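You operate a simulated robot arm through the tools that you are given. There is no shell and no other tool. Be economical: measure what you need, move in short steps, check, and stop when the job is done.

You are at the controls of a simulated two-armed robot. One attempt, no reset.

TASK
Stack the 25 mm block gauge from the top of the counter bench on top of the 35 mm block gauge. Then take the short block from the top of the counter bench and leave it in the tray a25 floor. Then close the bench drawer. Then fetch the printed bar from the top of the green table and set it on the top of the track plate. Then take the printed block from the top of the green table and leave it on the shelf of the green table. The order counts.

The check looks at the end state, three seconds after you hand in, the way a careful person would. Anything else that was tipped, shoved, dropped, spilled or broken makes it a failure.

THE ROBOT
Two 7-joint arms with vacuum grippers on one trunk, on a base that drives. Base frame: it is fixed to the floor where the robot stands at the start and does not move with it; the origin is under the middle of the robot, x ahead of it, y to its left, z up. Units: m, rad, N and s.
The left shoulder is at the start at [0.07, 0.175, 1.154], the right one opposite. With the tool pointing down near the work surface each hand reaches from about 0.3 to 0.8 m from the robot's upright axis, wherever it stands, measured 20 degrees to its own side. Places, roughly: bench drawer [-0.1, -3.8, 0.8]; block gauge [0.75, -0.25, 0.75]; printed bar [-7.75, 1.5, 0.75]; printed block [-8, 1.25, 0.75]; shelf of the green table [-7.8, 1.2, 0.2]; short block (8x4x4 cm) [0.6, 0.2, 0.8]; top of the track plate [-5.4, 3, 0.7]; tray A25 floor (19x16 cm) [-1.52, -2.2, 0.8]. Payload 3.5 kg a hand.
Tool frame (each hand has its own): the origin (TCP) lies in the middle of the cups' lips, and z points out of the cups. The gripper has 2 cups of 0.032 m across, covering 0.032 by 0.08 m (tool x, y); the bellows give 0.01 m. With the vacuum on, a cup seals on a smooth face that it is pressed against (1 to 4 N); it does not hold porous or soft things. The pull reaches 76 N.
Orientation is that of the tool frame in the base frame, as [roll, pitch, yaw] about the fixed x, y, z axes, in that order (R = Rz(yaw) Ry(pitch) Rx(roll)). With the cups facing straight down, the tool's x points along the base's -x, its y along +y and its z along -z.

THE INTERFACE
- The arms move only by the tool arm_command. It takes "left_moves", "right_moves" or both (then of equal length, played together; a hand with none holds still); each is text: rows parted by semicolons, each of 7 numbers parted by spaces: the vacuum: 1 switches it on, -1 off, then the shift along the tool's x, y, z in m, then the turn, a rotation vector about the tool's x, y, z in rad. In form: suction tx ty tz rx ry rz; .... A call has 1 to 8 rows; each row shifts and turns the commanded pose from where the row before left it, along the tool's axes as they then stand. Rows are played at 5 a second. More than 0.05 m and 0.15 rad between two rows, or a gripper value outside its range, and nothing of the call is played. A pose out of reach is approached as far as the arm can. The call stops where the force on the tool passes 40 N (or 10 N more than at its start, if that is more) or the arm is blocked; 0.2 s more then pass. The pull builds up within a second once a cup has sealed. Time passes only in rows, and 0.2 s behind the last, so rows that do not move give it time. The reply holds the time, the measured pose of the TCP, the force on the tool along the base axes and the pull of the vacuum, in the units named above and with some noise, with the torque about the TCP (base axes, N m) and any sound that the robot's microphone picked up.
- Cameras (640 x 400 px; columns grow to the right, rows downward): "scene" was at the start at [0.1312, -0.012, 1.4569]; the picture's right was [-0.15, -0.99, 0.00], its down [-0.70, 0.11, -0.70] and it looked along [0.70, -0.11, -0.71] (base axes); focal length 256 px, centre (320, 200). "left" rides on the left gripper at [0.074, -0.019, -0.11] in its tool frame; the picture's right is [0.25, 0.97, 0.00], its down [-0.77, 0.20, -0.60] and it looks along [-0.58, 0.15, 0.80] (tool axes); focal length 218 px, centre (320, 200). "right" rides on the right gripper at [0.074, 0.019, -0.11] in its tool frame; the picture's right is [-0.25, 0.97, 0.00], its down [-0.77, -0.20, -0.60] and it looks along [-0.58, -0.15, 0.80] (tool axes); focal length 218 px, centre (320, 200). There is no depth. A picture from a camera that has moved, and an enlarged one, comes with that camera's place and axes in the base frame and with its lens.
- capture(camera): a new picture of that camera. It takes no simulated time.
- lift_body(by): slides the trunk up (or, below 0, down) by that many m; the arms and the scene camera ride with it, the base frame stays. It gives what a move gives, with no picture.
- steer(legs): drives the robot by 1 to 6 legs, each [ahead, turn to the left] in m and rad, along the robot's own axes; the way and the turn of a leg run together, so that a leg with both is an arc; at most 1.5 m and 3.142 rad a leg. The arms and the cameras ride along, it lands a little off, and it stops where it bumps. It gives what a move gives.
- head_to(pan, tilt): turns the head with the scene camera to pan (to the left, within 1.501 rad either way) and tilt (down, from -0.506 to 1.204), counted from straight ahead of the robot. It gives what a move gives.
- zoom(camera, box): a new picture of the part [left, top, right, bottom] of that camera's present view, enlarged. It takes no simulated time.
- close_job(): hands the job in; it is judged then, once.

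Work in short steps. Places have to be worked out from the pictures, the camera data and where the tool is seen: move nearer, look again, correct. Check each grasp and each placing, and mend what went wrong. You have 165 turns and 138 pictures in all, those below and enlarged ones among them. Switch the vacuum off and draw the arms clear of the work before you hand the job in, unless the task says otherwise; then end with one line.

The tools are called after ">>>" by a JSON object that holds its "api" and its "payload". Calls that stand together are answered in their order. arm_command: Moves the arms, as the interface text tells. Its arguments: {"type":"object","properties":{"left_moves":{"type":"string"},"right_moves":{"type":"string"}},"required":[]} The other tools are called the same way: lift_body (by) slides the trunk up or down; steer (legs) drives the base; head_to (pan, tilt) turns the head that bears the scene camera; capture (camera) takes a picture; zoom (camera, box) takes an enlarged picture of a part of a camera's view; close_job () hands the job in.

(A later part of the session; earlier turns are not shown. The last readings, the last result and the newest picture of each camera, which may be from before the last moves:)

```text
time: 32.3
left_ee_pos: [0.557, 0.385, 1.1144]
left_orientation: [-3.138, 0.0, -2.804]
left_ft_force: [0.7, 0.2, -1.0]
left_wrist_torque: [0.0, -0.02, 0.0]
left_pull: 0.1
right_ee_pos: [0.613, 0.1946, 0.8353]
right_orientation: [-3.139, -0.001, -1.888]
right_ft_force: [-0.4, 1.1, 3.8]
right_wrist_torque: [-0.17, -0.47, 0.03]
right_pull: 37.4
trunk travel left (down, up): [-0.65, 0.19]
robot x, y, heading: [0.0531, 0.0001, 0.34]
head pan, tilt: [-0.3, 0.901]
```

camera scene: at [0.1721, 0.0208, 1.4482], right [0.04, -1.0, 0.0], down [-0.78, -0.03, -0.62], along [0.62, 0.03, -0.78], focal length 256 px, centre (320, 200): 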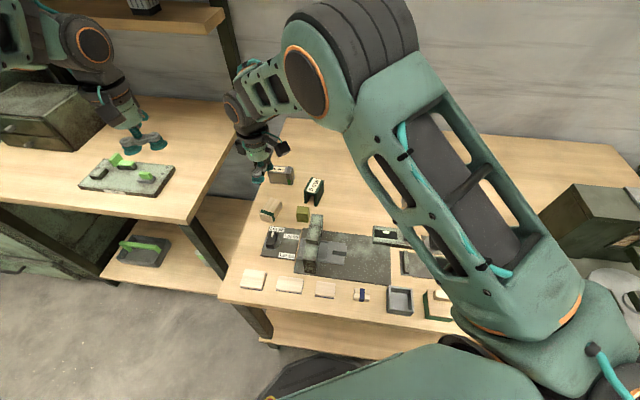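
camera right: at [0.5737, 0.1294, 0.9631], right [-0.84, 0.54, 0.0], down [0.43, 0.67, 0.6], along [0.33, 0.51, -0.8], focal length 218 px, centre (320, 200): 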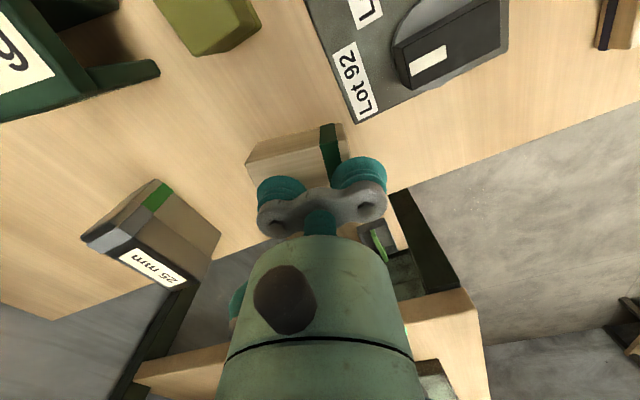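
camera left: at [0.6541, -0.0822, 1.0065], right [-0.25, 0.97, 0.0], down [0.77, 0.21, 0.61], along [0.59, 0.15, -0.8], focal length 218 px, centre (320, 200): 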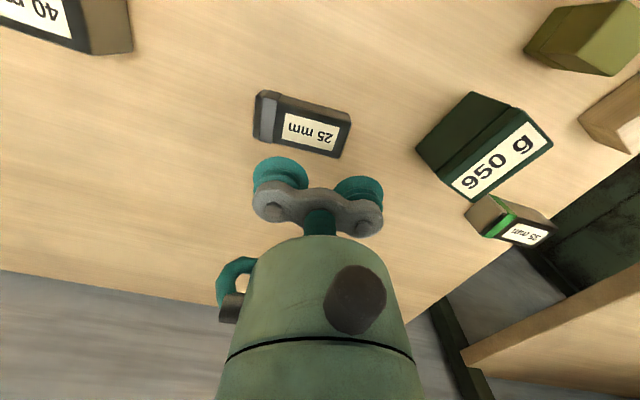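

Sealed at 37 N. Lift slowly and look.

>>> {"api": "arm_command", "payload": {"right_moves": "1 0 0 0 0 0 0;1 0 0 -0.01 0 0 0;1 0 0 -0.03 0 0 0;1 0 0 -0.04 0 0 0;1 0 0 -0.04 0 0 0;1 0 0 -0.04 0 0 0;1 0 0 0 0 0 0"}}

>>> {"api": "capture", "payload": {"camera": "right"}}

>>> {"api": "zoom", "payload": {"camera": "scene", "box": [200, 110, 360, 210]}}

```text
time: 33.9
left_ee_pos: [0.5574, 0.3865, 1.113]
left_orientation: [-3.137, 0.0, -2.801]
left_ft_force: [0.9, 0.5, 0.4]
left_wrist_torque: [-0.02, 0.0, -0.02]
left_pull: 0.2
right_ee_pos: [0.6127, 0.193, 0.9939]
right_orientation: [3.131, 0.001, -1.893]
right_ft_force: [0.2, -0.2, -1.4]
right_wrist_torque: [-0.09, -0.37, -0.01]
right_pull: 38.1
trunk travel left (down, up): [-0.65, 0.19]
robot x, y, heading: [0.0487, 0.0034, 0.34]
head pan, tilt: [-0.3, 0.901]
```

```text
103 pictures are left
camera right: at [0.5738, 0.1283, 1.1042], right [-0.84, 0.55, 0.01], down [0.44, 0.67, 0.6], along [0.32, 0.51, -0.8], focal length 218 px, centre (320, 200)
```

right: 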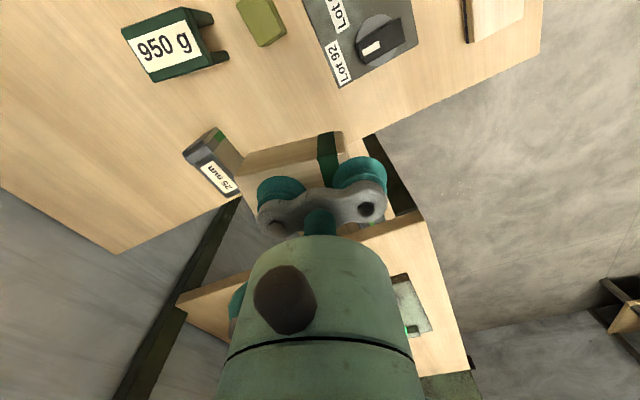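

```text
4.00 times, centred on (280, 160) of scene
camera zoom: at [0.1726, 0.0211, 1.4481], right [0.04, -1.0, 0.0], down [-0.78, -0.03, -0.62], along [0.62, 0.03, -0.78], focal length 1023 px, centre (480, 360)
```

zoom: 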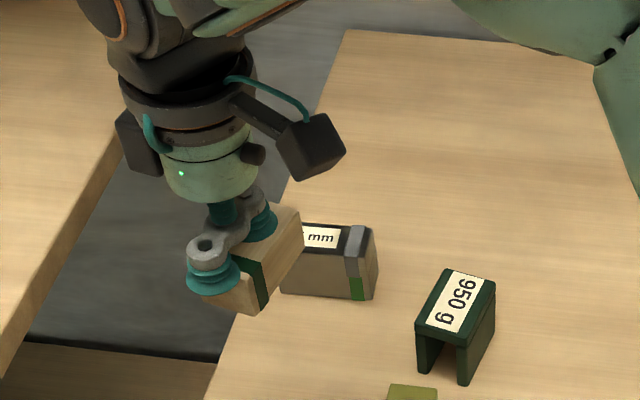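

Holding fine. I retract both hands for driving, then survey the room.

>>> {"api": "arm_command", "payload": {"right_moves": "1 0 0 -0.03 0 0 0;1 0.0354 0.0069 -0.01 0 0 0;1 0.0354 0.0069 -0.01 0 0 0;1 0.0354 0.0069 -0.01 0 0 0;1 0.0354 0.0069 -0.01 0 0 0;1 0.0354 0.0069 0 0 0 0;1 0.0354 0.0069 0 0 0 0;1 0.0354 0.0069 0 0 0 0", "left_moves": "-1 0.025 0 0 0 0 0;-1 0.025 0 0 0 0 0;-1 0.025 0 0 0 0 0;-1 0.025 0 0 0 0 0;-1 0.025 0 0 0 0 0;-1 0.025 0 0 0 0 0;-1 0.025 0 0 0 0 0;-1 0.025 0 0 0 0 0"}}

>>> {"api": "head_to", "payload": {"pan": -1.45, "tilt": 0.3}}

>>> {"api": "capture", "payload": {"camera": "scene"}}

```text
time: 35.7
left_ee_pos: [0.3787, 0.3173, 1.1137]
left_orientation: [-3.097, 0.008, -2.804]
left_ft_force: [0.3, 0.8, 0.4]
left_wrist_torque: [-0.02, 0.02, 0.0]
left_pull: 0.0
left hand out of reach, approached as far as the arm can: row 8
right_ee_pos: [0.4846, -0.0276, 1.0668]
right_orientation: [-3.141, 0.002, -1.887]
right_ft_force: [0.4, 0.2, -1.4]
right_wrist_torque: [-0.12, -0.36, 0.0]
right_pull: 38.3
trunk travel left (down, up): [-0.65, 0.19]
robot x, y, heading: [0.0496, 0.0016, 0.343]
head pan, tilt: [-0.3, 0.901]
```

```text
time: 37.1
left_ee_pos: [0.3781, 0.322, 1.111]
left_orientation: [-3.098, 0.003, -2.793]
left_ft_force: [-0.6, 0.0, 0.5]
left_wrist_torque: [0.01, -0.01, 0.01]
left_pull: 0.1
right_ee_pos: [0.4871, -0.0254, 1.0672]
right_orientation: [-3.141, 0.001, -1.888]
right_ft_force: [0.1, 0.1, -0.1]
right_wrist_torque: [-0.11, -0.37, 0.01]
right_pull: 38.2
trunk travel left (down, up): [-0.65, 0.19]
robot x, y, heading: [0.0486, 0.002, 0.34]
head pan, tilt: [-1.45, 0.3]
```

```text
101 pictures are left
camera scene: at [0.1383, -0.0658, 1.5005], right [-0.9, -0.45, 0.0], down [-0.13, 0.26, -0.96], along [0.43, -0.86, -0.3], focal length 256 px, centre (320, 200)
```

scene: 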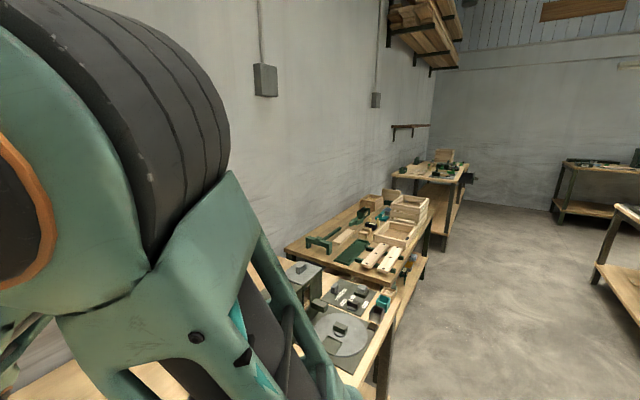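

Free floor lies to the right. I back off 0.5 m and turn right to face toward the tray area, then look.

>>> {"api": "steer", "payload": {"legs": [[-0.5, 0], [0, -2.2]]}}

>>> {"api": "head_to", "payload": {"pan": 0, "tilt": 0.3}}

>>> {"api": "capture", "payload": {"camera": "scene"}}

```text
time: 45.2
left_ee_pos: [-0.3576, -0.6193, 1.1084]
left_orientation: [-3.095, -0.002, 1.287]
left_ft_force: [0.4, 0.5, -0.2]
left_wrist_torque: [0.07, 0.01, 0.01]
left_pull: 0.1
right_ee_pos: [-0.6997, -0.5027, 1.0675]
right_orientation: [3.141, -0.001, 2.197]
right_ft_force: [0.4, 0.1, -0.4]
right_wrist_torque: [-0.21, 0.36, -0.02]
right_pull: 37.7
trunk travel left (down, up): [-0.65, 0.19]
robot x, y, heading: [-0.4195, -0.1653, -1.857]
head pan, tilt: [-1.45, 0.3]
```

```text
time: 46.8
left_ee_pos: [-0.3555, -0.6194, 1.1084]
left_orientation: [-3.092, 0.0, 1.289]
left_ft_force: [0.3, -0.1, -0.2]
left_wrist_torque: [0.0, -0.03, -0.03]
left_pull: 0.0
right_ee_pos: [-0.7, -0.5026, 1.0664]
right_orientation: [-3.142, 0.0, 2.196]
right_ft_force: [0.4, 0.1, -0.9]
right_wrist_torque: [-0.2, 0.33, 0.0]
right_pull: 37.8
trunk travel left (down, up): [-0.65, 0.19]
robot x, y, heading: [-0.4206, -0.1659, -1.859]
head pan, tilt: [0.0, 0.3]
```

```text
100 pictures are left
camera scene: at [-0.4602, -0.3026, 1.5005], right [-0.96, 0.28, 0.0], down [0.08, 0.28, -0.96], along [-0.27, -0.92, -0.3], focal length 256 px, centre (320, 200)
```

scene: 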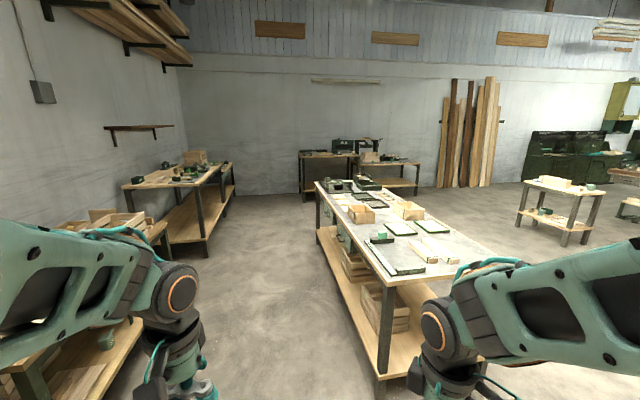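

The central table holds the trays; I zoom there, expected around pixel (375, 206).

>>> {"api": "zoom", "payload": {"camera": "scene", "box": [310, 165, 470, 265]}}

>>> {"api": "zoom", "payload": {"camera": "scene", "box": [110, 130, 270, 230]}}

```text
4.00 times, centred on (390, 215) of scene
camera zoom: at [-0.4602, -0.3026, 1.5005], right [-0.96, 0.28, 0.0], down [0.08, 0.28, -0.96], along [-0.27, -0.92, -0.3], focal length 1023 px, centre (40, 140)
```

zoom: 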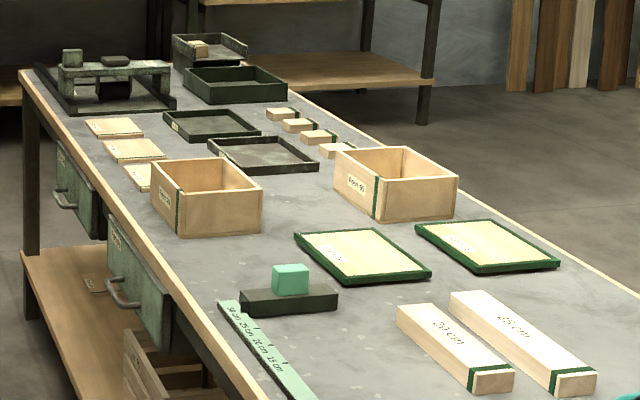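

```text
4.00 times, centred on (190, 180) of scene
camera zoom: at [-0.4602, -0.3026, 1.5005], right [-0.96, 0.28, 0.0], down [0.08, 0.28, -0.96], along [-0.27, -0.92, -0.3], focal length 1023 px, centre (840, 280)
```

zoom: 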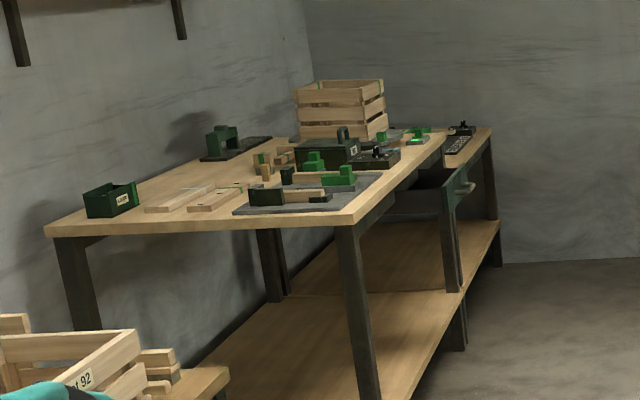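

The tray computes to (-1.52, -2.19), the nearer dark tray on the central table. I drive down the aisle to about (-0.7, -2.4) and turn to face the table.

>>> {"api": "steer", "payload": {"legs": [[0, 0.164], [1.125, 0], [1.125, 0], [0, -1.545]]}}

>>> {"api": "head_to", "payload": {"pan": -0.15, "tilt": 0.8}}

>>> {"api": "capture", "payload": {"camera": "scene"}}

```text
time: 62.2
left_ee_pos: [-1.1104, -2.5402, 1.109]
left_orientation: [-3.093, 0.0, -0.067]
left_ft_force: [0.2, -0.6, -0.5]
left_wrist_torque: [-0.02, -0.03, -0.01]
left_pull: 0.0
right_ee_pos: [-1.0681, -2.18, 1.0662]
right_orientation: [3.141, 0.0, 0.838]
right_ft_force: [1.2, 0.9, -0.1]
right_wrist_torque: [0.22, 0.26, 0.03]
right_pull: 37.5
trunk travel left (down, up): [-0.65, 0.19]
robot x, y, heading: [-0.6797, -2.3807, 3.067]
head pan, tilt: [0.0, 0.3]
```

```text
time: 63.2
left_ee_pos: [-1.1113, -2.5417, 1.1096]
left_orientation: [-3.092, -0.001, -0.068]
left_ft_force: [0.0, 0.0, 0.1]
left_wrist_torque: [0.01, -0.01, 0.01]
left_pull: 0.0
right_ee_pos: [-1.0674, -2.1794, 1.0665]
right_orientation: [3.141, -0.001, 0.837]
right_ft_force: [0.6, -0.6, -0.1]
right_wrist_torque: [0.28, 0.26, 0.01]
right_pull: 37.5
trunk travel left (down, up): [-0.65, 0.19]
robot x, y, heading: [-0.6763, -2.3793, 3.066]
head pan, tilt: [-0.15, 0.799]
```

```text
97 pictures are left
camera scene: at [-0.8066, -2.3602, 1.4562], right [0.22, 0.97, 0.0], down [0.7, -0.16, -0.7], along [-0.68, 0.16, -0.72], focal length 256 px, centre (320, 200)
```

scene: 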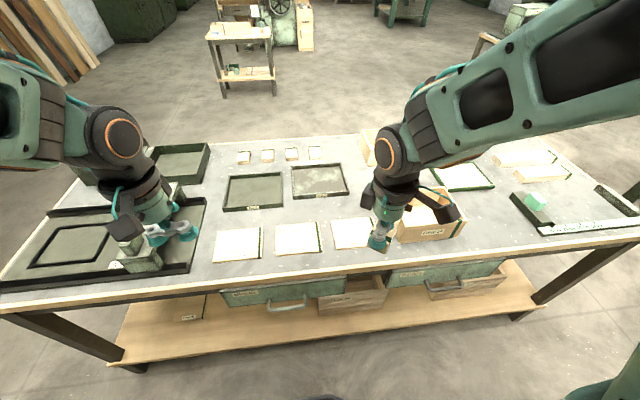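

Two trays are visible; zoom to read their labels.

>>> {"api": "zoom", "payload": {"camera": "scene", "box": [210, 150, 370, 250]}}

>>> {"api": "zoom", "payload": {"camera": "scene", "box": [285, 155, 365, 205]}}

```text
4.00 times, centred on (290, 200) of scene
camera zoom: at [-0.8066, -2.3602, 1.4562], right [0.22, 0.97, 0.0], down [0.7, -0.16, -0.7], along [-0.68, 0.16, -0.72], focal length 1023 px, centre (440, 200)
```

zoom: 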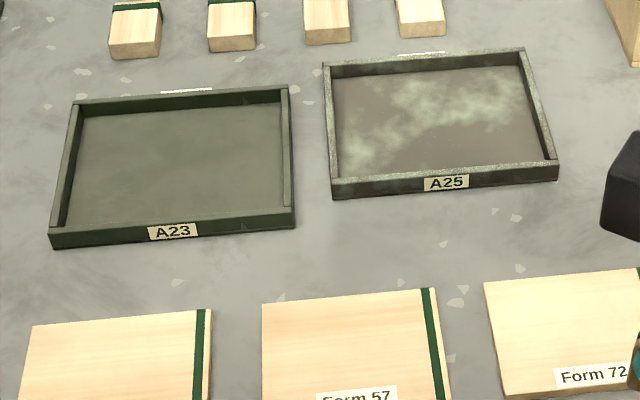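

```text
8.00 times, centred on (325, 180) of scene
camera zoom: at [-0.8066, -2.3602, 1.4562], right [0.22, 0.97, 0.0], down [0.7, -0.16, -0.7], along [-0.68, 0.16, -0.72], focal length 2046 px, centre (280, 360)
```

zoom: 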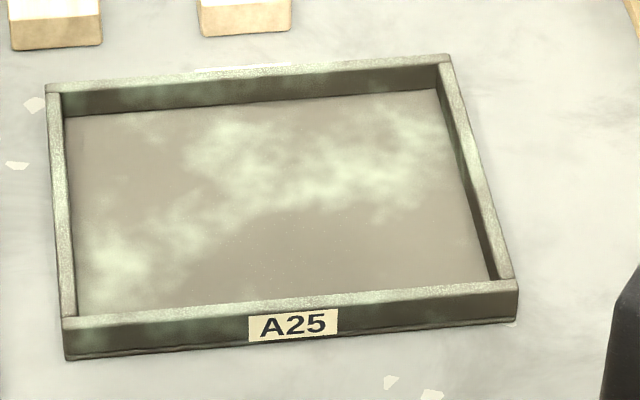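

A25 confirmed; floor centre at about (-1.536, -2.199). I drive 0.15 m closer.

>>> {"api": "steer", "payload": {"legs": [[0.15, 0]]}}

```text
time: 64.5
left_ee_pos: [-1.2612, -2.5296, 1.1115]
left_orientation: [-3.091, 0.0, -0.07]
left_ft_force: [-0.8, -0.4, -0.1]
left_wrist_torque: [-0.03, 0.02, 0.0]
left_pull: 0.0
right_ee_pos: [-1.2169, -2.1675, 1.0668]
right_orientation: [-3.142, 0.0, 0.836]
right_ft_force: [-0.5, -0.3, -0.8]
right_wrist_torque: [0.26, 0.28, -0.03]
right_pull: 37.7
trunk travel left (down, up): [-0.65, 0.19]
robot x, y, heading: [-0.8284, -2.3662, 3.067]
head pan, tilt: [-0.15, 0.799]
```

No bump. Move the right hand over the tray.

>>> {"api": "arm_command", "payload": {"right_moves": "1 -0.0297 -0.0252 0 0 0 0;1 -0.0297 -0.0252 0 0 0 0;1 -0.0297 -0.0252 0 0 0 0;1 -0.0297 -0.0252 0 0 0 0;1 -0.0297 -0.0252 0.01 0 0 0;1 -0.0297 -0.0252 0.02 0 0 0;1 -0.0297 -0.0252 0.02 0 0 0;1 -0.0297 -0.0252 0.02 0 0 0"}}

>>> {"api": "capture", "payload": {"camera": "right"}}

>>> {"api": "capture", "payload": {"camera": "scene"}}

```text
time: 66.3
left_ee_pos: [-1.263, -2.5279, 1.1083]
left_orientation: [-3.091, -0.004, -0.07]
left_ft_force: [-0.2, 1.2, -0.6]
left_wrist_torque: [0.0, -0.03, -0.02]
left_pull: 0.0
right_ee_pos: [-1.5335, -2.2073, 0.9953]
right_orientation: [3.137, -0.003, 0.834]
right_ft_force: [-0.7, -0.7, 0.1]
right_wrist_torque: [0.27, 0.28, 0.0]
right_pull: 38.3
trunk travel left (down, up): [-0.65, 0.19]
robot x, y, heading: [-0.8256, -2.3714, 3.063]
head pan, tilt: [-0.15, 0.799]
```

```text
94 pictures are left
camera right: at [-1.4685, -2.1659, 1.1056], right [0.55, -0.84, 0.0], down [-0.67, -0.44, 0.6], along [-0.5, -0.33, -0.8], focal length 218 px, centre (320, 200)
```

right: 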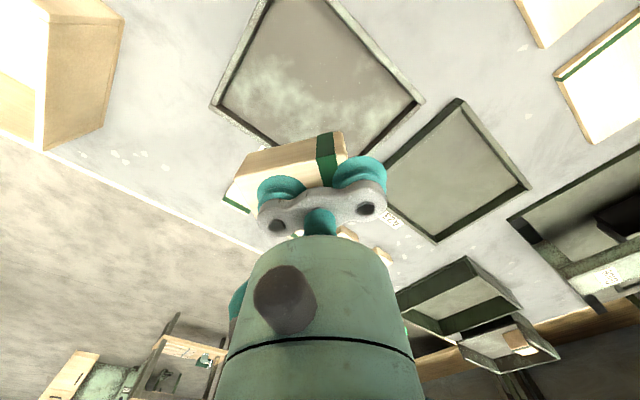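

```text
93 pictures are left
camera scene: at [-0.9603, -2.3477, 1.4559], right [0.23, 0.97, 0.0], down [0.7, -0.16, -0.7], along [-0.68, 0.16, -0.72], focal length 256 px, centre (320, 200)
```

scene: 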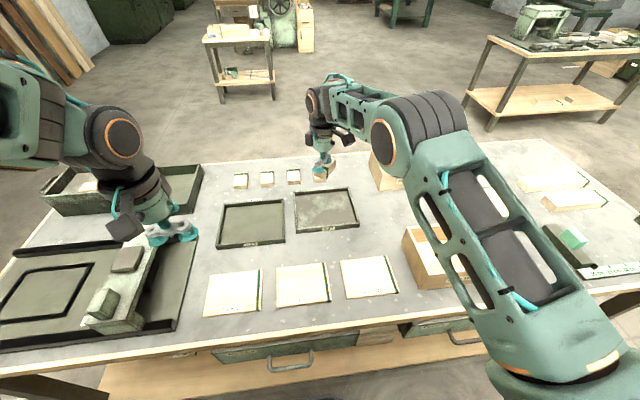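

Tray centre verified. Small correction and descend to just above the floor.

>>> {"api": "arm_command", "payload": {"right_moves": "1 0.0067 0.0074 0 0 0 0;1 0 0 0.04 0 0 0;1 0 0 0.04 0 0 0;1 0 0 0.03 0 0 0;1 0 0 0.01 0 0 0;1 0 0 0.008 0 0 0;1 0 0 0 0 0 0"}}

>>> {"api": "zoom", "payload": {"camera": "scene", "box": [260, 140, 420, 240]}}

```text
time: 68.0
left_ee_pos: [-1.2603, -2.5281, 1.1083]
left_orientation: [-3.09, -0.002, -0.069]
left_ft_force: [-0.9, 0.1, -0.5]
left_wrist_torque: [0.0, 0.0, -0.02]
left_pull: 0.1
right_ee_pos: [-1.5173, -2.2105, 0.866]
right_orientation: [-3.141, 0.0, 0.837]
right_ft_force: [-0.8, 0.3, -0.5]
right_wrist_torque: [0.28, 0.27, 0.0]
right_pull: 38.0
trunk travel left (down, up): [-0.65, 0.19]
robot x, y, heading: [-0.8272, -2.3693, 3.062]
head pan, tilt: [-0.15, 0.799]
```

```text
4.00 times, centred on (340, 190) of scene
camera zoom: at [-0.9572, -2.3483, 1.4561], right [0.23, 0.97, 0.0], down [0.7, -0.16, -0.7], along [-0.68, 0.16, -0.72], focal length 1023 px, centre (240, 240)
```

zoom: 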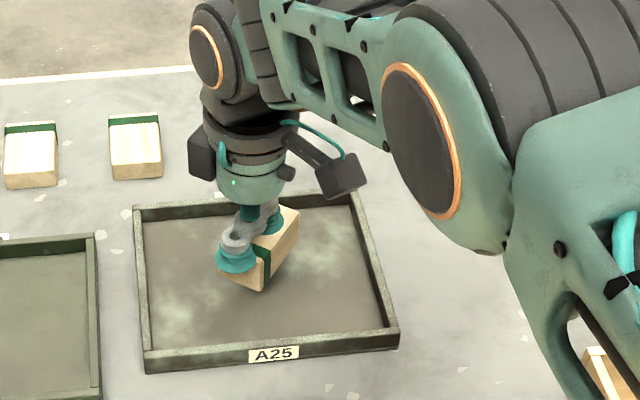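

Well inside the tray. Descend in small steps.

>>> {"api": "arm_command", "payload": {"right_moves": "1 0 0 0.005 0 0 0;1 0 0 0.005 0 0 0;1 0 0 0.004 0 0 0;1 0 0 0 0 0 0"}}

```text
time: 69.0
left_ee_pos: [-1.2611, -2.5277, 1.1089]
left_orientation: [-3.093, -0.003, -0.07]
left_ft_force: [-0.2, 0.7, 0.0]
left_wrist_torque: [0.02, 0.02, 0.0]
left_pull: 0.1
right_ee_pos: [-1.5169, -2.208, 0.854]
right_orientation: [3.141, 0.001, 0.835]
right_ft_force: [0.2, 1.0, -0.6]
right_wrist_torque: [0.27, 0.28, -0.01]
right_pull: 37.7
trunk travel left (down, up): [-0.65, 0.19]
robot x, y, heading: [-0.827, -2.3704, 3.06]
head pan, tilt: [-0.15, 0.799]
```

>>> {"api": "arm_command", "payload": {"right_moves": "1 0 0 0.004 0 0 0;1 0 0 0.003 0 0 0;1 0 0 0.003 0 0 0;1 0 0 0 0 0 0"}}

```text
time: 70.0
left_ee_pos: [-1.2612, -2.5273, 1.11]
left_orientation: [-3.091, -0.002, -0.07]
left_ft_force: [-0.4, 0.2, -0.2]
left_wrist_torque: [-0.02, 0.01, -0.03]
left_pull: 0.1
right_ee_pos: [-1.5168, -2.2091, 0.8439]
right_orientation: [-3.141, 0.001, 0.836]
right_ft_force: [-0.6, -0.2, 0.3]
right_wrist_torque: [0.27, 0.27, -0.02]
right_pull: 38.0
trunk travel left (down, up): [-0.65, 0.19]
robot x, y, heading: [-0.8312, -2.3693, 3.067]
head pan, tilt: [-0.15, 0.799]
```

No contact yet; continuing (3 mm steps).

>>> {"api": "arm_command", "payload": {"right_moves": "1 0 0 0.003 0 0 0;1 0 0 0.003 0 0 0;1 0 0 0 0 0 0"}}

>>> {"api": "zoom", "payload": {"camera": "scene", "box": [290, 170, 370, 220]}}

```text
time: 70.8
left_ee_pos: [-1.2607, -2.5296, 1.109]
left_orientation: [-3.093, -0.001, -0.07]
left_ft_force: [-0.3, 0.4, 1.0]
left_wrist_torque: [0.05, 0.03, 0.01]
left_pull: 0.2
right_ee_pos: [-1.5168, -2.2085, 0.839]
right_orientation: [3.141, 0.001, 0.835]
right_ft_force: [-0.8, -0.3, 3.5]
right_wrist_torque: [0.37, 0.38, 0.01]
right_pull: 38.2
trunk travel left (down, up): [-0.65, 0.19]
robot x, y, heading: [-0.8277, -2.3703, 3.064]
head pan, tilt: [-0.15, 0.799]
```

```text
8.00 times, centred on (330, 195) of scene
camera zoom: at [-0.9565, -2.3486, 1.4563], right [0.23, 0.97, 0.0], down [0.7, -0.16, -0.7], along [-0.68, 0.16, -0.72], focal length 2046 px, centre (240, 240)
```

zoom: 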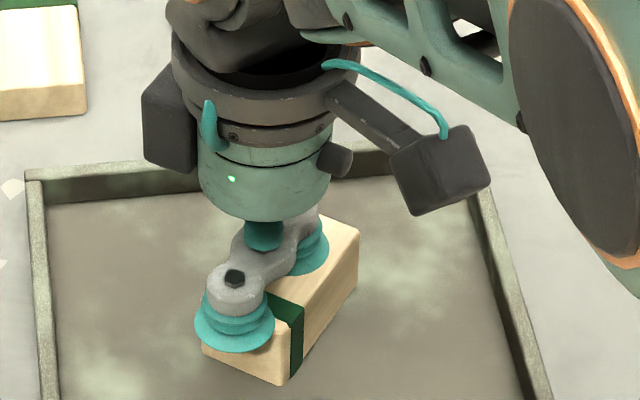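

Contact (3.5 N). Release and rise.

>>> {"api": "arm_command", "payload": {"right_moves": "1 0 0 0.001 0 0 0;-1 0 0 0 0 0 0;-1 0 0 0 0 0 0;-1 0 0 0 0 0 0;-1 0 0 -0.005 0 0 0;-1 0 0 -0.02 0 0 0;-1 0 0 -0.04 0 0 0;-1 0 0 -0.04 0 0 0"}}

>>> {"api": "arm_command", "payload": {"right_moves": "-1 0 0 -0.04 0 0 0;-1 0 0 -0.04 0 0 0;-1 0.03 0.026 -0.01 0 0 0;-1 0.03 0.026 -0.01 0 0 0;-1 0.03 0.026 -0.01 0 0 0;-1 0.03 0.026 -0.01 0 0 0;-1 0.03 0.026 0 0 0 0;-1 0.03 0.026 0 0 0 0"}}

>>> {"api": "zoom", "payload": {"camera": "scene", "box": [260, 160, 420, 260]}}

```text
time: 72.5
left_ee_pos: [-1.2604, -2.5284, 1.1104]
left_orientation: [-3.09, 0.0, -0.069]
left_ft_force: [-0.1, 0.5, 1.0]
left_wrist_torque: [-0.03, -0.01, 0.02]
left_pull: 0.0
right_ee_pos: [-1.5177, -2.2066, 0.9422]
right_orientation: [3.141, 0.0, 0.836]
right_ft_force: [0.7, -0.5, -0.2]
right_wrist_torque: [-0.03, -0.03, 0.01]
right_pull: 0.1
trunk travel left (down, up): [-0.65, 0.19]
robot x, y, heading: [-0.8268, -2.3713, 3.063]
head pan, tilt: [-0.15, 0.799]
```

```text
time: 74.3
left_ee_pos: [-1.2594, -2.528, 1.1102]
left_orientation: [-3.092, -0.001, -0.068]
left_ft_force: [0.4, 0.4, 0.6]
left_wrist_torque: [-0.01, 0.0, 0.0]
left_pull: 0.0
right_ee_pos: [-1.2791, -2.1794, 1.0662]
right_orientation: [3.14, 0.001, 0.836]
right_ft_force: [-0.2, 0.2, 1.0]
right_wrist_torque: [-0.02, 0.01, -0.01]
right_pull: 0.0
trunk travel left (down, up): [-0.65, 0.19]
robot x, y, heading: [-0.8287, -2.37, 3.066]
head pan, tilt: [-0.15, 0.799]
```

```text
4.00 times, centred on (340, 210) of scene
camera zoom: at [-0.9552, -2.3481, 1.4563], right [0.23, 0.97, 0.0], down [0.7, -0.16, -0.7], along [-0.68, 0.16, -0.72], focal length 1023 px, centre (240, 160)
```

zoom: 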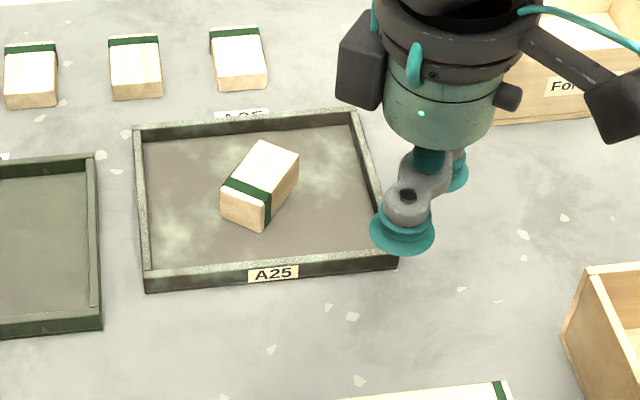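

Block is in tray A25. Now back off and turn toward the bench drawer at (-0.1, -3.8).

>>> {"api": "steer", "payload": {"legs": [[-0.25, 0], [0, 1.7]]}}

>>> {"api": "head_to", "payload": {"pan": 0.2, "tilt": 0.4}}

>>> {"api": "capture", "payload": {"camera": "scene"}}

```text
time: 80.4
left_ee_pos: [-0.3497, -2.7853, 1.1084]
left_orientation: [-3.092, -0.002, 1.68]
left_ft_force: [-0.2, -0.2, -0.9]
left_wrist_torque: [-0.03, 0.02, -0.01]
left_pull: 0.1
right_ee_pos: [-0.6922, -2.8678, 1.0653]
right_orientation: [3.141, 0.002, 2.587]
right_ft_force: [-0.5, 0.1, 0.2]
right_wrist_torque: [-0.01, 0.01, -0.03]
right_pull: 0.0
trunk travel left (down, up): [-0.65, 0.19]
robot x, y, heading: [-0.5814, -2.3886, -1.474]
head pan, tilt: [-0.15, 0.799]
```

```text
time: 81.3
left_ee_pos: [-0.3503, -2.7865, 1.1098]
left_orientation: [-3.092, -0.002, 1.682]
left_ft_force: [-0.1, 0.6, 1.0]
left_wrist_torque: [0.0, -0.02, -0.01]
left_pull: 0.1
right_ee_pos: [-0.6906, -2.8672, 1.0658]
right_orientation: [-3.141, 0.001, 2.587]
right_ft_force: [-0.4, 0.0, 0.0]
right_wrist_torque: [0.0, 0.02, -0.01]
right_pull: 0.1
trunk travel left (down, up): [-0.65, 0.19]
robot x, y, heading: [-0.5817, -2.3893, -1.473]
head pan, tilt: [0.201, 0.4]
```

```text
89 pictures are left
camera scene: at [-0.5496, -2.5279, 1.4912], right [-0.95, -0.3, 0.0], down [-0.12, 0.37, -0.92], along [0.27, -0.88, -0.39], focal length 256 px, centre (320, 200)
```

scene: 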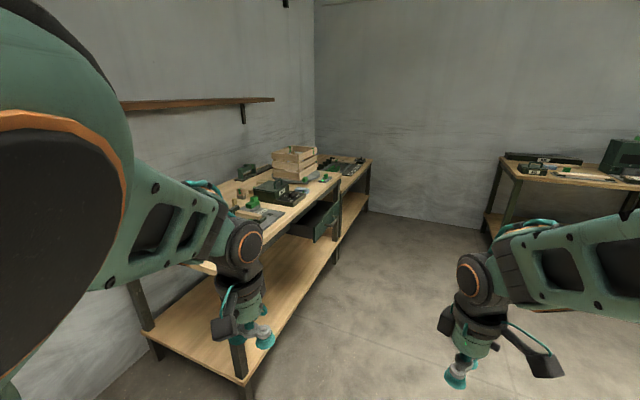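

>>> {"api": "zoom", "payload": {"camera": "scene", "box": [230, 135, 390, 265]}}

```text
3.08 times, centred on (310, 200) of scene
camera zoom: at [-0.5496, -2.5279, 1.4912], right [-0.95, -0.3, 0.0], down [-0.12, 0.37, -0.92], along [0.27, -0.88, -0.39], focal length 787 px, centre (351, 200)
```

zoom: 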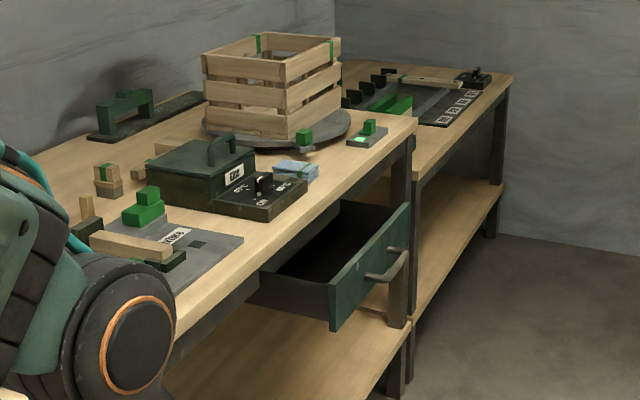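

The drawer is open about 0.15 m; its front panel runs roughly from (-0.12, -3.78) to (-0.18, -4.19). I drive to about (-0.75, -4.05) facing it.

>>> {"api": "steer", "payload": {"legs": [[0, -0.2], [0.833, 0], [0.833, 0], [0, 1.551]]}}

>>> {"api": "head_to", "payload": {"pan": 0, "tilt": 0.9}}

>>> {"api": "capture", "payload": {"camera": "scene"}}

```text
time: 94.3
left_ee_pos: [-0.3053, -3.8926, 1.1084]
left_orientation: [-3.091, -0.003, 3.047]
left_ft_force: [0.8, -0.8, -0.5]
left_wrist_torque: [0.03, 0.01, 0.0]
left_pull: 0.0
right_ee_pos: [-0.2919, -4.243, 1.0654]
right_orientation: [3.141, 0.0, -2.329]
right_ft_force: [-0.1, 0.3, 0.4]
right_wrist_torque: [0.01, -0.04, -0.03]
right_pull: 0.0
trunk travel left (down, up): [-0.65, 0.19]
robot x, y, heading: [-0.7412, -4.0419, -0.101]
head pan, tilt: [0.201, 0.4]
```

```text
time: 95.2
left_ee_pos: [-0.3044, -3.894, 1.1096]
left_orientation: [-3.09, -0.002, 3.05]
left_ft_force: [0.3, 0.2, -0.7]
left_wrist_torque: [0.05, -0.03, 0.01]
left_pull: 0.1
right_ee_pos: [-0.2916, -4.2425, 1.065]
right_orientation: [-3.141, -0.002, -2.329]
right_ft_force: [1.3, 0.5, -0.5]
right_wrist_torque: [0.03, -0.01, 0.01]
right_pull: 0.0
trunk travel left (down, up): [-0.65, 0.19]
robot x, y, heading: [-0.7407, -4.0396, -0.098]
head pan, tilt: [0.0, 0.901]
```

```text
87 pictures are left
camera scene: at [-0.6139, -4.0545, 1.4483], right [-0.1, -0.99, 0.0], down [-0.78, 0.08, -0.62], along [0.62, -0.06, -0.78], focal length 256 px, centre (320, 200)
```

scene: 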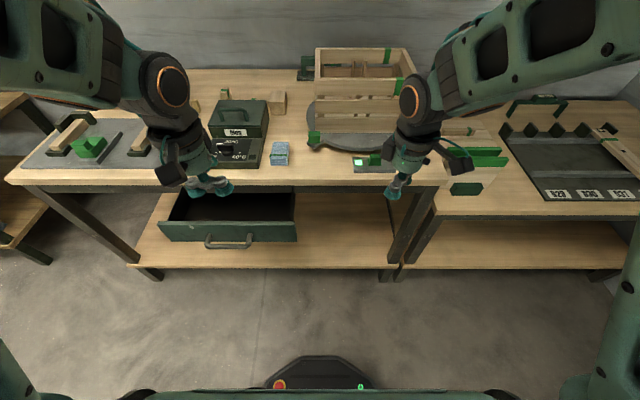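

Panel centre is about (-0.13, -3.81), top z≈0.76; table edge x≈-0.02. I'll push it with the cups facing forward just right of the handle. Back off 0.15 m, lower the trunk 0.2 m, then orient the left hand horizontally.

>>> {"api": "steer", "payload": {"legs": [[-0.15, 0]]}}

>>> {"api": "lift_body", "payload": {"by": -0.2}}

>>> {"api": "arm_command", "payload": {"left_moves": "-1 -0.04 0 0 0 0 0;-1 -0.04 0 0 0 0 0;-1 -0.04 0 0 0 0 0;-1 -0.02 0 0 0 -0.14 0;-1 0 0 0 0 -0.14 0;-1 0 0 0 0 -0.14 0;-1 0 0 0 0 -0.14 0;-1 0 0 0 0 -0.14 0"}}

>>> {"api": "arm_command", "payload": {"left_moves": "-1 0 0 0 0 -0.14 0;-1 0 0 0 0 -0.14 0;-1 0 0 0 0 -0.14 0;-1 0 0 0 0 -0.14 0;-1 0 0 0 0 -0.14 0;-1 0 0 0 0 -0.14 0;-1 0 0 0 0 0 0"}}

>>> {"api": "capture", "payload": {"camera": "scene"}}

```text
time: 96.6
left_ee_pos: [-0.4545, -3.8762, 1.1082]
left_orientation: [-3.09, -0.003, 3.051]
left_ft_force: [0.0, -0.2, -0.1]
left_wrist_torque: [-0.02, 0.02, -0.02]
left_pull: 0.0
right_ee_pos: [-0.4413, -4.2279, 1.0643]
right_orientation: [3.14, 0.0, -2.325]
right_ft_force: [-0.3, -1.5, 0.5]
right_wrist_torque: [-0.04, -0.03, -0.01]
right_pull: 0.0
trunk travel left (down, up): [-0.65, 0.19]
robot x, y, heading: [-0.8907, -4.0277, -0.1]
head pan, tilt: [0.0, 0.901]
```

```text
time: 98.7
left_ee_pos: [-0.4553, -3.8768, 0.9086]
left_orientation: [-3.089, -0.001, 3.051]
left_ft_force: [1.1, 0.6, -1.0]
left_wrist_torque: [0.0, -0.01, 0.01]
left_pull: 0.0
right_ee_pos: [-0.4435, -4.228, 0.8661]
right_orientation: [3.141, 0.002, -2.326]
right_ft_force: [0.9, -0.2, 0.4]
right_wrist_torque: [0.01, 0.0, 0.01]
right_pull: 0.1
trunk travel left (down, up): [-0.45, 0.39]
robot x, y, heading: [-0.8867, -4.0261, -0.098]
head pan, tilt: [0.0, 0.901]
```

```text
time: 100.5
left_ee_pos: [-0.3168, -3.8902, 0.9106]
left_orientation: [-3.075, 0.699, 3.094]
left_ft_force: [0.7, 0.1, 0.7]
left_wrist_torque: [-0.01, 0.01, 0.02]
left_pull: 0.0
right_ee_pos: [-0.4423, -4.2278, 0.8653]
right_orientation: [3.142, 0.001, -2.326]
right_ft_force: [0.2, 0.5, 0.0]
right_wrist_torque: [0.0, 0.0, 0.0]
right_pull: 0.2
trunk travel left (down, up): [-0.45, 0.39]
robot x, y, heading: [-0.8875, -4.0265, -0.099]
head pan, tilt: [0.0, 0.901]
```

```text
time: 102.1
left_ee_pos: [-0.3082, -3.8597, 0.9175]
left_orientation: [-2.214, 1.412, -2.234]
left_ft_force: [-0.3, 0.0, -0.3]
left_wrist_torque: [0.01, 0.0, 0.02]
left_pull: 0.1
left hand out of reach, approached as far as the arm can: row 6
right_ee_pos: [-0.4442, -4.2281, 0.8671]
right_orientation: [-3.141, 0.003, -2.326]
right_ft_force: [-0.3, 1.0, 0.3]
right_wrist_torque: [-0.03, -0.02, -0.02]
right_pull: 0.0
trunk travel left (down, up): [-0.45, 0.39]
robot x, y, heading: [-0.8923, -4.0318, -0.096]
head pan, tilt: [0.0, 0.901]
```

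```text
86 pictures are left
camera scene: at [-0.7655, -4.0395, 1.2483], right [-0.1, -1.0, 0.0], down [-0.78, 0.08, -0.62], along [0.62, -0.06, -0.78], focal length 256 px, centre (320, 200)
```

scene: 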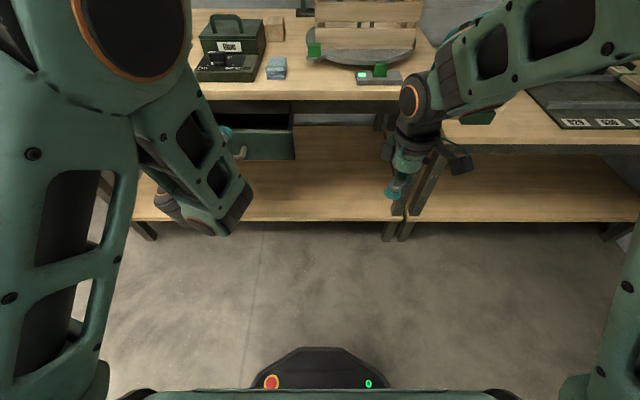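

The hand now points forward almost horizontally. I lower it to z≈0.70 at y≈-3.955, in front of the panel right of the handle.

>>> {"api": "arm_command", "payload": {"left_moves": "-1 0.0378 -0.011 0.0038 0 0 0;-1 0.0378 -0.011 0.0038 0 0 0;-1 0.0378 -0.011 0.0038 0 0 0;-1 0.0378 -0.011 0.0038 0 0 0;-1 0.0378 -0.011 0.0038 0 0 0;-1 0.0378 -0.011 0.0038 0 0 0;-1 0 0 0 0 0 0"}}

>>> {"api": "capture", "payload": {"camera": "scene"}}

>>> {"api": "capture", "payload": {"camera": "left"}}

```text
time: 103.7
left_ee_pos: [-0.2518, -3.9633, 0.7142]
left_orientation: [-2.721, 1.455, -2.786]
left_ft_force: [0.4, -0.6, -0.4]
left_wrist_torque: [-0.01, 0.0, 0.01]
left_pull: 0.0
left hand out of reach, approached as far as the arm can: row 2, 3, 4, 5, 6
right_ee_pos: [-0.4423, -4.2279, 0.8667]
right_orientation: [-3.141, 0.0, -2.327]
right_ft_force: [0.2, -0.3, 0.5]
right_wrist_torque: [0.02, 0.0, -0.03]
right_pull: 0.1
trunk travel left (down, up): [-0.45, 0.39]
robot x, y, heading: [-0.8876, -4.0288, -0.099]
head pan, tilt: [0.0, 0.901]
```

```text
85 pictures are left
camera scene: at [-0.7649, -4.0391, 1.2483], right [-0.1, -1.0, 0.0], down [-0.78, 0.08, -0.62], along [0.62, -0.06, -0.78], focal length 256 px, centre (320, 200)
```

scene: 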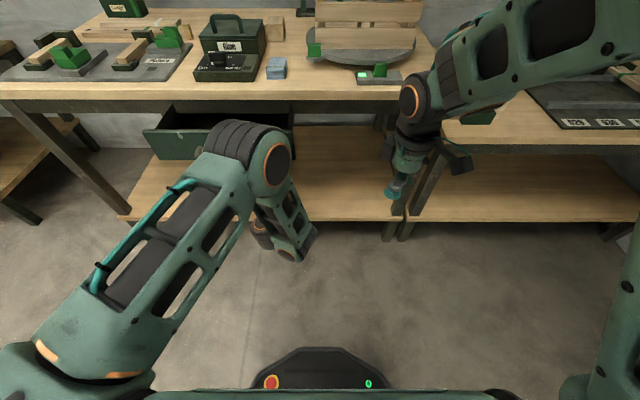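

```text
84 pictures are left
camera left: at [-0.3682, -3.9777, 0.6544], right [0.04, 0.95, -0.3], down [-0.5, 0.27, 0.82], along [0.86, 0.12, 0.49], focal length 218 px, centre (320, 200)
```

left: 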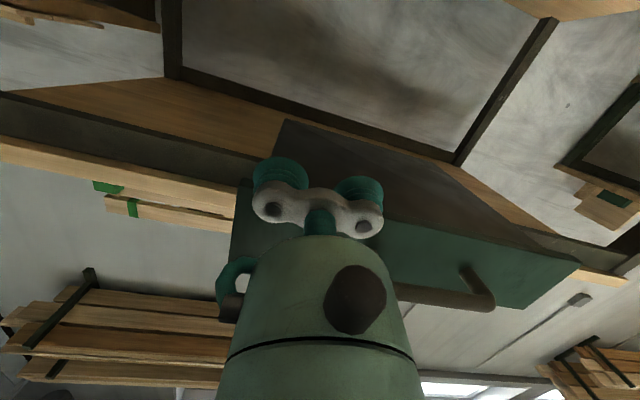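

The left camera shows the panel is higher than I assumed: combining the rays, this table is taller (panel z≈0.75–0.865, face x≈-0.21). I back a bit and raise the hand to z≈0.805.

>>> {"api": "arm_command", "payload": {"left_moves": "-1 0 0 -0.03 0 0 0;-1 -0.035 0 0 0 0 0;-1 -0.03 0 0 0 0 0;-1 -0.03 0 0 0 0 0;-1 0 0 0 0 0 0"}}

>>> {"api": "capture", "payload": {"camera": "left"}}

>>> {"api": "capture", "payload": {"camera": "scene"}}

```text
time: 104.9
left_ee_pos: [-0.2441, -3.9595, 0.815]
left_orientation: [-2.703, 1.457, -2.77]
left_ft_force: [-0.5, -0.2, 0.0]
left_wrist_torque: [-0.03, 0.01, -0.04]
left_pull: 0.1
left hand out of reach, approached as far as the arm can: row 1
right_ee_pos: [-0.4427, -4.2278, 0.8663]
right_orientation: [3.14, 0.001, -2.326]
right_ft_force: [-0.6, 0.5, -0.8]
right_wrist_torque: [-0.01, 0.03, 0.01]
right_pull: 0.0
trunk travel left (down, up): [-0.45, 0.39]
robot x, y, heading: [-0.8904, -4.0278, -0.098]
head pan, tilt: [0.0, 0.901]
```

```text
83 pictures are left
camera left: at [-0.3603, -3.9737, 0.7546], right [0.04, 0.95, -0.3], down [-0.51, 0.27, 0.82], along [0.86, 0.12, 0.49], focal length 218 px, centre (320, 200)
```

left: 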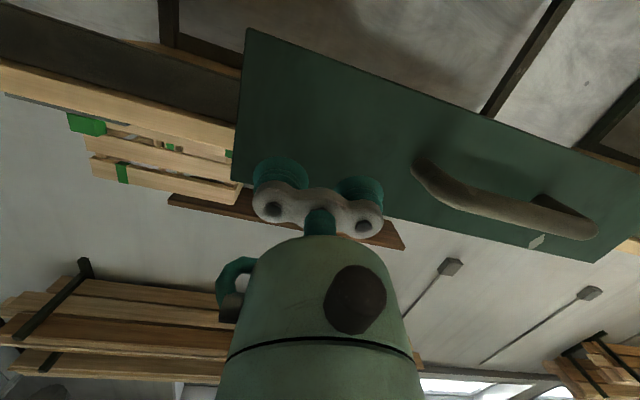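

```text
82 pictures are left
camera scene: at [-0.7639, -4.0394, 1.2481], right [-0.1, -1.0, 0.0], down [-0.78, 0.08, -0.62], along [0.62, -0.06, -0.78], focal length 256 px, centre (320, 200)
```

scene: 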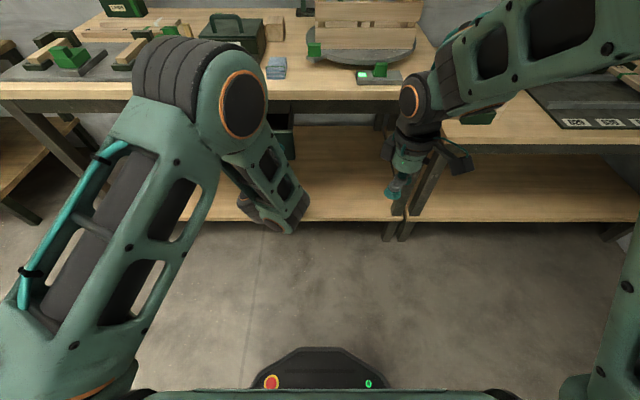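

Cups aim at the upper part of the panel, clear of the handle. I push forward gently.

>>> {"api": "arm_command", "payload": {"left_moves": "-1 0.01 0 0.01 0 0 0;-1 0 0 0.01 0 0 0;-1 0 0 0.01 0 0 0;-1 0 0 0.01 0 0 0;-1 0 0 0.01 0 0 0;-1 0 0 0.01 0 0 0"}}

>>> {"api": "capture", "payload": {"camera": "left"}}

```text
time: 106.3
left_ee_pos: [-0.1856, -3.9648, 0.7986]
left_orientation: [-2.702, 1.458, -2.769]
left_ft_force: [0.7, -1.1, 0.0]
left_wrist_torque: [0.01, -0.03, 0.01]
left_pull: 0.0
right_ee_pos: [-0.4423, -4.2276, 0.8651]
right_orientation: [3.141, 0.0, -2.326]
right_ft_force: [0.0, -0.4, -0.3]
right_wrist_torque: [0.01, -0.01, 0.03]
right_pull: 0.1
trunk travel left (down, up): [-0.45, 0.39]
robot x, y, heading: [-0.888, -4.0266, -0.098]
head pan, tilt: [0.0, 0.901]
```

```text
81 pictures are left
camera left: at [-0.3019, -3.9787, 0.7384], right [0.04, 0.95, -0.3], down [-0.51, 0.27, 0.82], along [0.86, 0.12, 0.49], focal length 218 px, centre (320, 200)
```

left: 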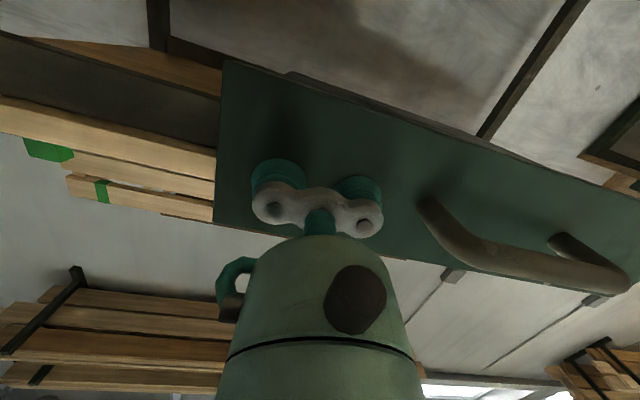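

Not touching yet; aim is well centred on the panel. Continue pushing.

>>> {"api": "arm_command", "payload": {"left_moves": "-1 0 0 0.01 0 0 0;-1 0 0 0.01 0 0 0;-1 0 0 0.01 0 0 0;-1 0 0 0.01 0 0 0;-1 0 0 0.01 0 0 0;-1 0 0 0.01 0 0 0"}}

>>> {"api": "capture", "payload": {"camera": "left"}}

```text
time: 107.7
left_ee_pos: [-0.1255, -3.9669, 0.7933]
left_orientation: [-2.708, 1.459, -2.773]
left_ft_force: [-0.5, 0.3, -0.5]
left_wrist_torque: [0.01, 0.0, 0.0]
left_pull: 0.1
right_ee_pos: [-0.4413, -4.2273, 0.8668]
right_orientation: [-3.14, 0.0, -2.328]
right_ft_force: [-0.9, 0.0, 0.8]
right_wrist_torque: [0.01, -0.01, 0.01]
right_pull: 0.2
trunk travel left (down, up): [-0.45, 0.39]
robot x, y, heading: [-0.8901, -4.0286, -0.098]
head pan, tilt: [0.0, 0.901]
```

```text
80 pictures are left
camera left: at [-0.243, -3.9818, 0.7322], right [0.03, 0.95, -0.3], down [-0.51, 0.27, 0.82], along [0.86, 0.12, 0.49], focal length 218 px, centre (320, 200)
```

left: 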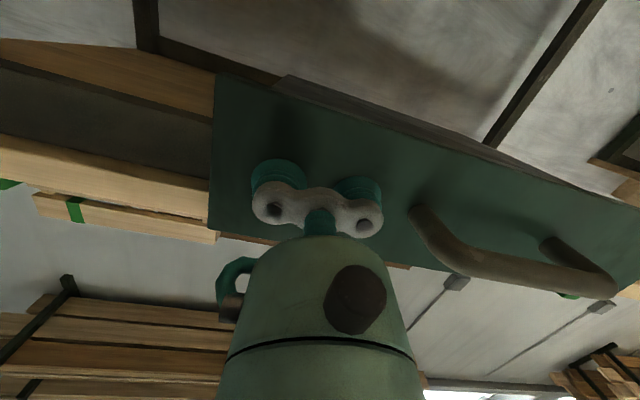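

The panel seems to move along with the hand now. Check from the scene camera.

>>> {"api": "capture", "payload": {"camera": "scene"}}

```text
79 pictures are left
camera scene: at [-0.7642, -4.0391, 1.2482], right [-0.1, -1.0, 0.0], down [-0.78, 0.08, -0.62], along [0.62, -0.06, -0.78], focal length 256 px, centre (320, 200)
```

scene: 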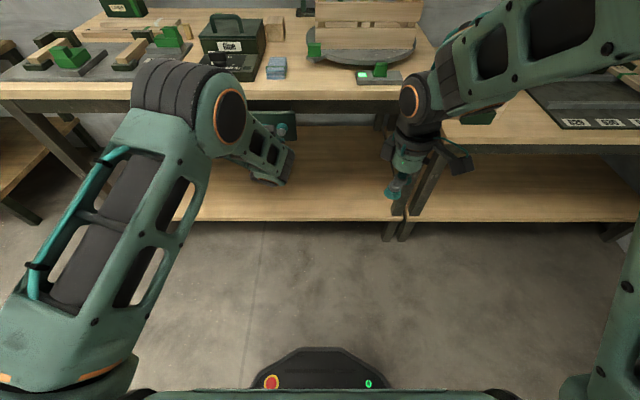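

The panel is almost at the table edge. Continue until force rises.

>>> {"api": "arm_command", "payload": {"left_moves": "-1 0 0 0.008 0 0 0;-1 0 0 0.008 0 0 0;-1 0 0 0.008 0 0 0;-1 0 0 0.008 0 0 0"}}

>>> {"api": "zoom", "payload": {"camera": "scene", "box": [120, 60, 360, 210]}}

```text
time: 108.7
left_ee_pos: [-0.0942, -3.969, 0.7886]
left_orientation: [-2.698, 1.457, -2.766]
left_ft_force: [0.2, -0.3, -0.3]
left_wrist_torque: [0.0, -0.02, -0.02]
left_pull: 0.1
right_ee_pos: [-0.4428, -4.2274, 0.8667]
right_orientation: [-3.141, 0.0, -2.327]
right_ft_force: [0.3, -0.5, 0.3]
right_wrist_torque: [-0.01, 0.04, 0.02]
right_pull: 0.1
trunk travel left (down, up): [-0.45, 0.39]
robot x, y, heading: [-0.8916, -4.027, -0.097]
head pan, tilt: [0.0, 0.901]
```

```text
2.67 times, centred on (240, 135) of scene
camera zoom: at [-0.7642, -4.0391, 1.2482], right [-0.1, -1.0, 0.0], down [-0.78, 0.08, -0.62], along [0.62, -0.06, -0.78], focal length 682 px, centre (533, 373)
```

zoom: 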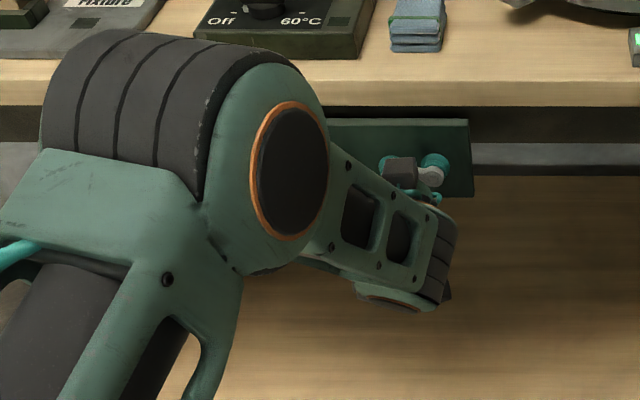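

Still moving freely; continue.

>>> {"api": "arm_command", "payload": {"left_moves": "-1 0 0 0.008 0 0 0;-1 0 0 0.008 0 0 0;-1 0 0 0.008 0 0 0;-1 0 0 0.008 0 0 0"}}

>>> {"api": "zoom", "payload": {"camera": "scene", "box": [120, 60, 360, 210]}}

```text
time: 109.7
left_ee_pos: [-0.061, -3.9726, 0.7873]
left_orientation: [-2.701, 1.459, -2.769]
left_ft_force: [-1.2, 0.1, 0.2]
left_wrist_torque: [-0.01, -0.02, 0.0]
left_pull: 0.0
right_ee_pos: [-0.4421, -4.2276, 0.8661]
right_orientation: [3.141, -0.001, -2.327]
right_ft_force: [-0.6, 0.4, -0.3]
right_wrist_torque: [-0.01, 0.0, 0.01]
right_pull: 0.3
trunk travel left (down, up): [-0.45, 0.39]
robot x, y, heading: [-0.8888, -4.0258, -0.099]
head pan, tilt: [0.0, 0.901]
```

```text
2.67 times, centred on (240, 135) of scene
camera zoom: at [-0.7642, -4.0391, 1.2482], right [-0.1, -1.0, 0.0], down [-0.78, 0.08, -0.62], along [0.62, -0.06, -0.78], focal length 682 px, centre (533, 373)
```

zoom: 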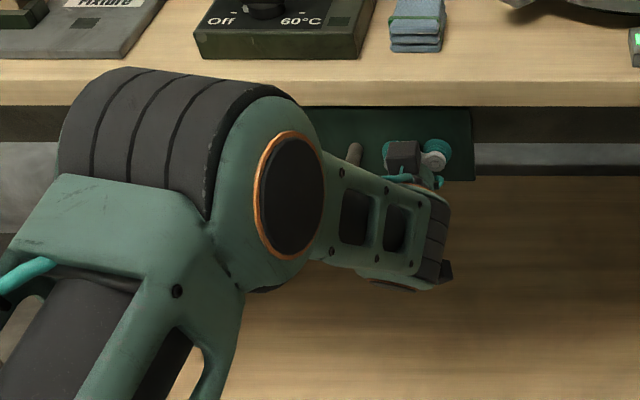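

Panel is going under the tabletop. Keep pushing to the stop.

>>> {"api": "arm_command", "payload": {"left_moves": "-1 0 0 0.006 0 0 0;-1 0 0 0.006 0 0 0;-1 0 0 0.006 0 0 0;-1 0 0 0 0 0 0"}}

>>> {"api": "capture", "payload": {"camera": "left"}}

```text
time: 110.6
left_ee_pos: [-0.0514, -3.9738, 0.7851]
left_orientation: [-2.715, 1.456, -2.78]
left_ft_force: [-25.3, 3.5, 8.3]
left_wrist_torque: [-0.04, 0.14, -0.02]
left_pull: 0.0
right_ee_pos: [-0.4465, -4.226, 0.868]
right_orientation: [-3.139, 0.004, -2.324]
right_ft_force: [-0.1, 0.4, 0.3]
right_wrist_torque: [0.03, -0.03, 0.01]
right_pull: 0.1
trunk travel left (down, up): [-0.45, 0.39]
robot x, y, heading: [-0.8867, -4.0282, -0.099]
head pan, tilt: [0.0, 0.901]
stopped in row 4 (left hand): the force on the tool passed its limit (the readings are from after the stop); the commanded pose is now the measured one
```

```text
76 pictures are left
camera left: at [-0.1676, -3.9877, 0.7249], right [0.03, 0.95, -0.3], down [-0.51, 0.27, 0.82], along [0.86, 0.12, 0.49], focal length 218 px, centre (320, 200)
```

left: 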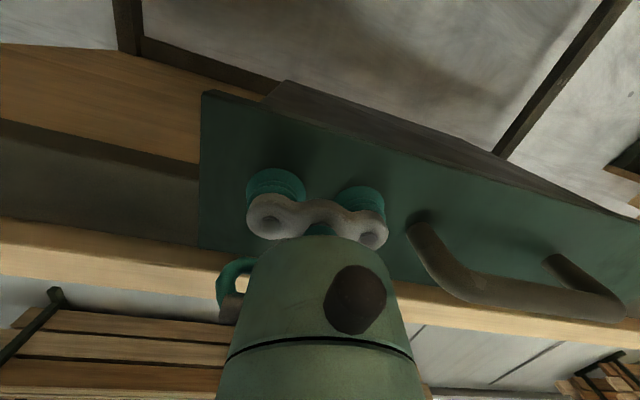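

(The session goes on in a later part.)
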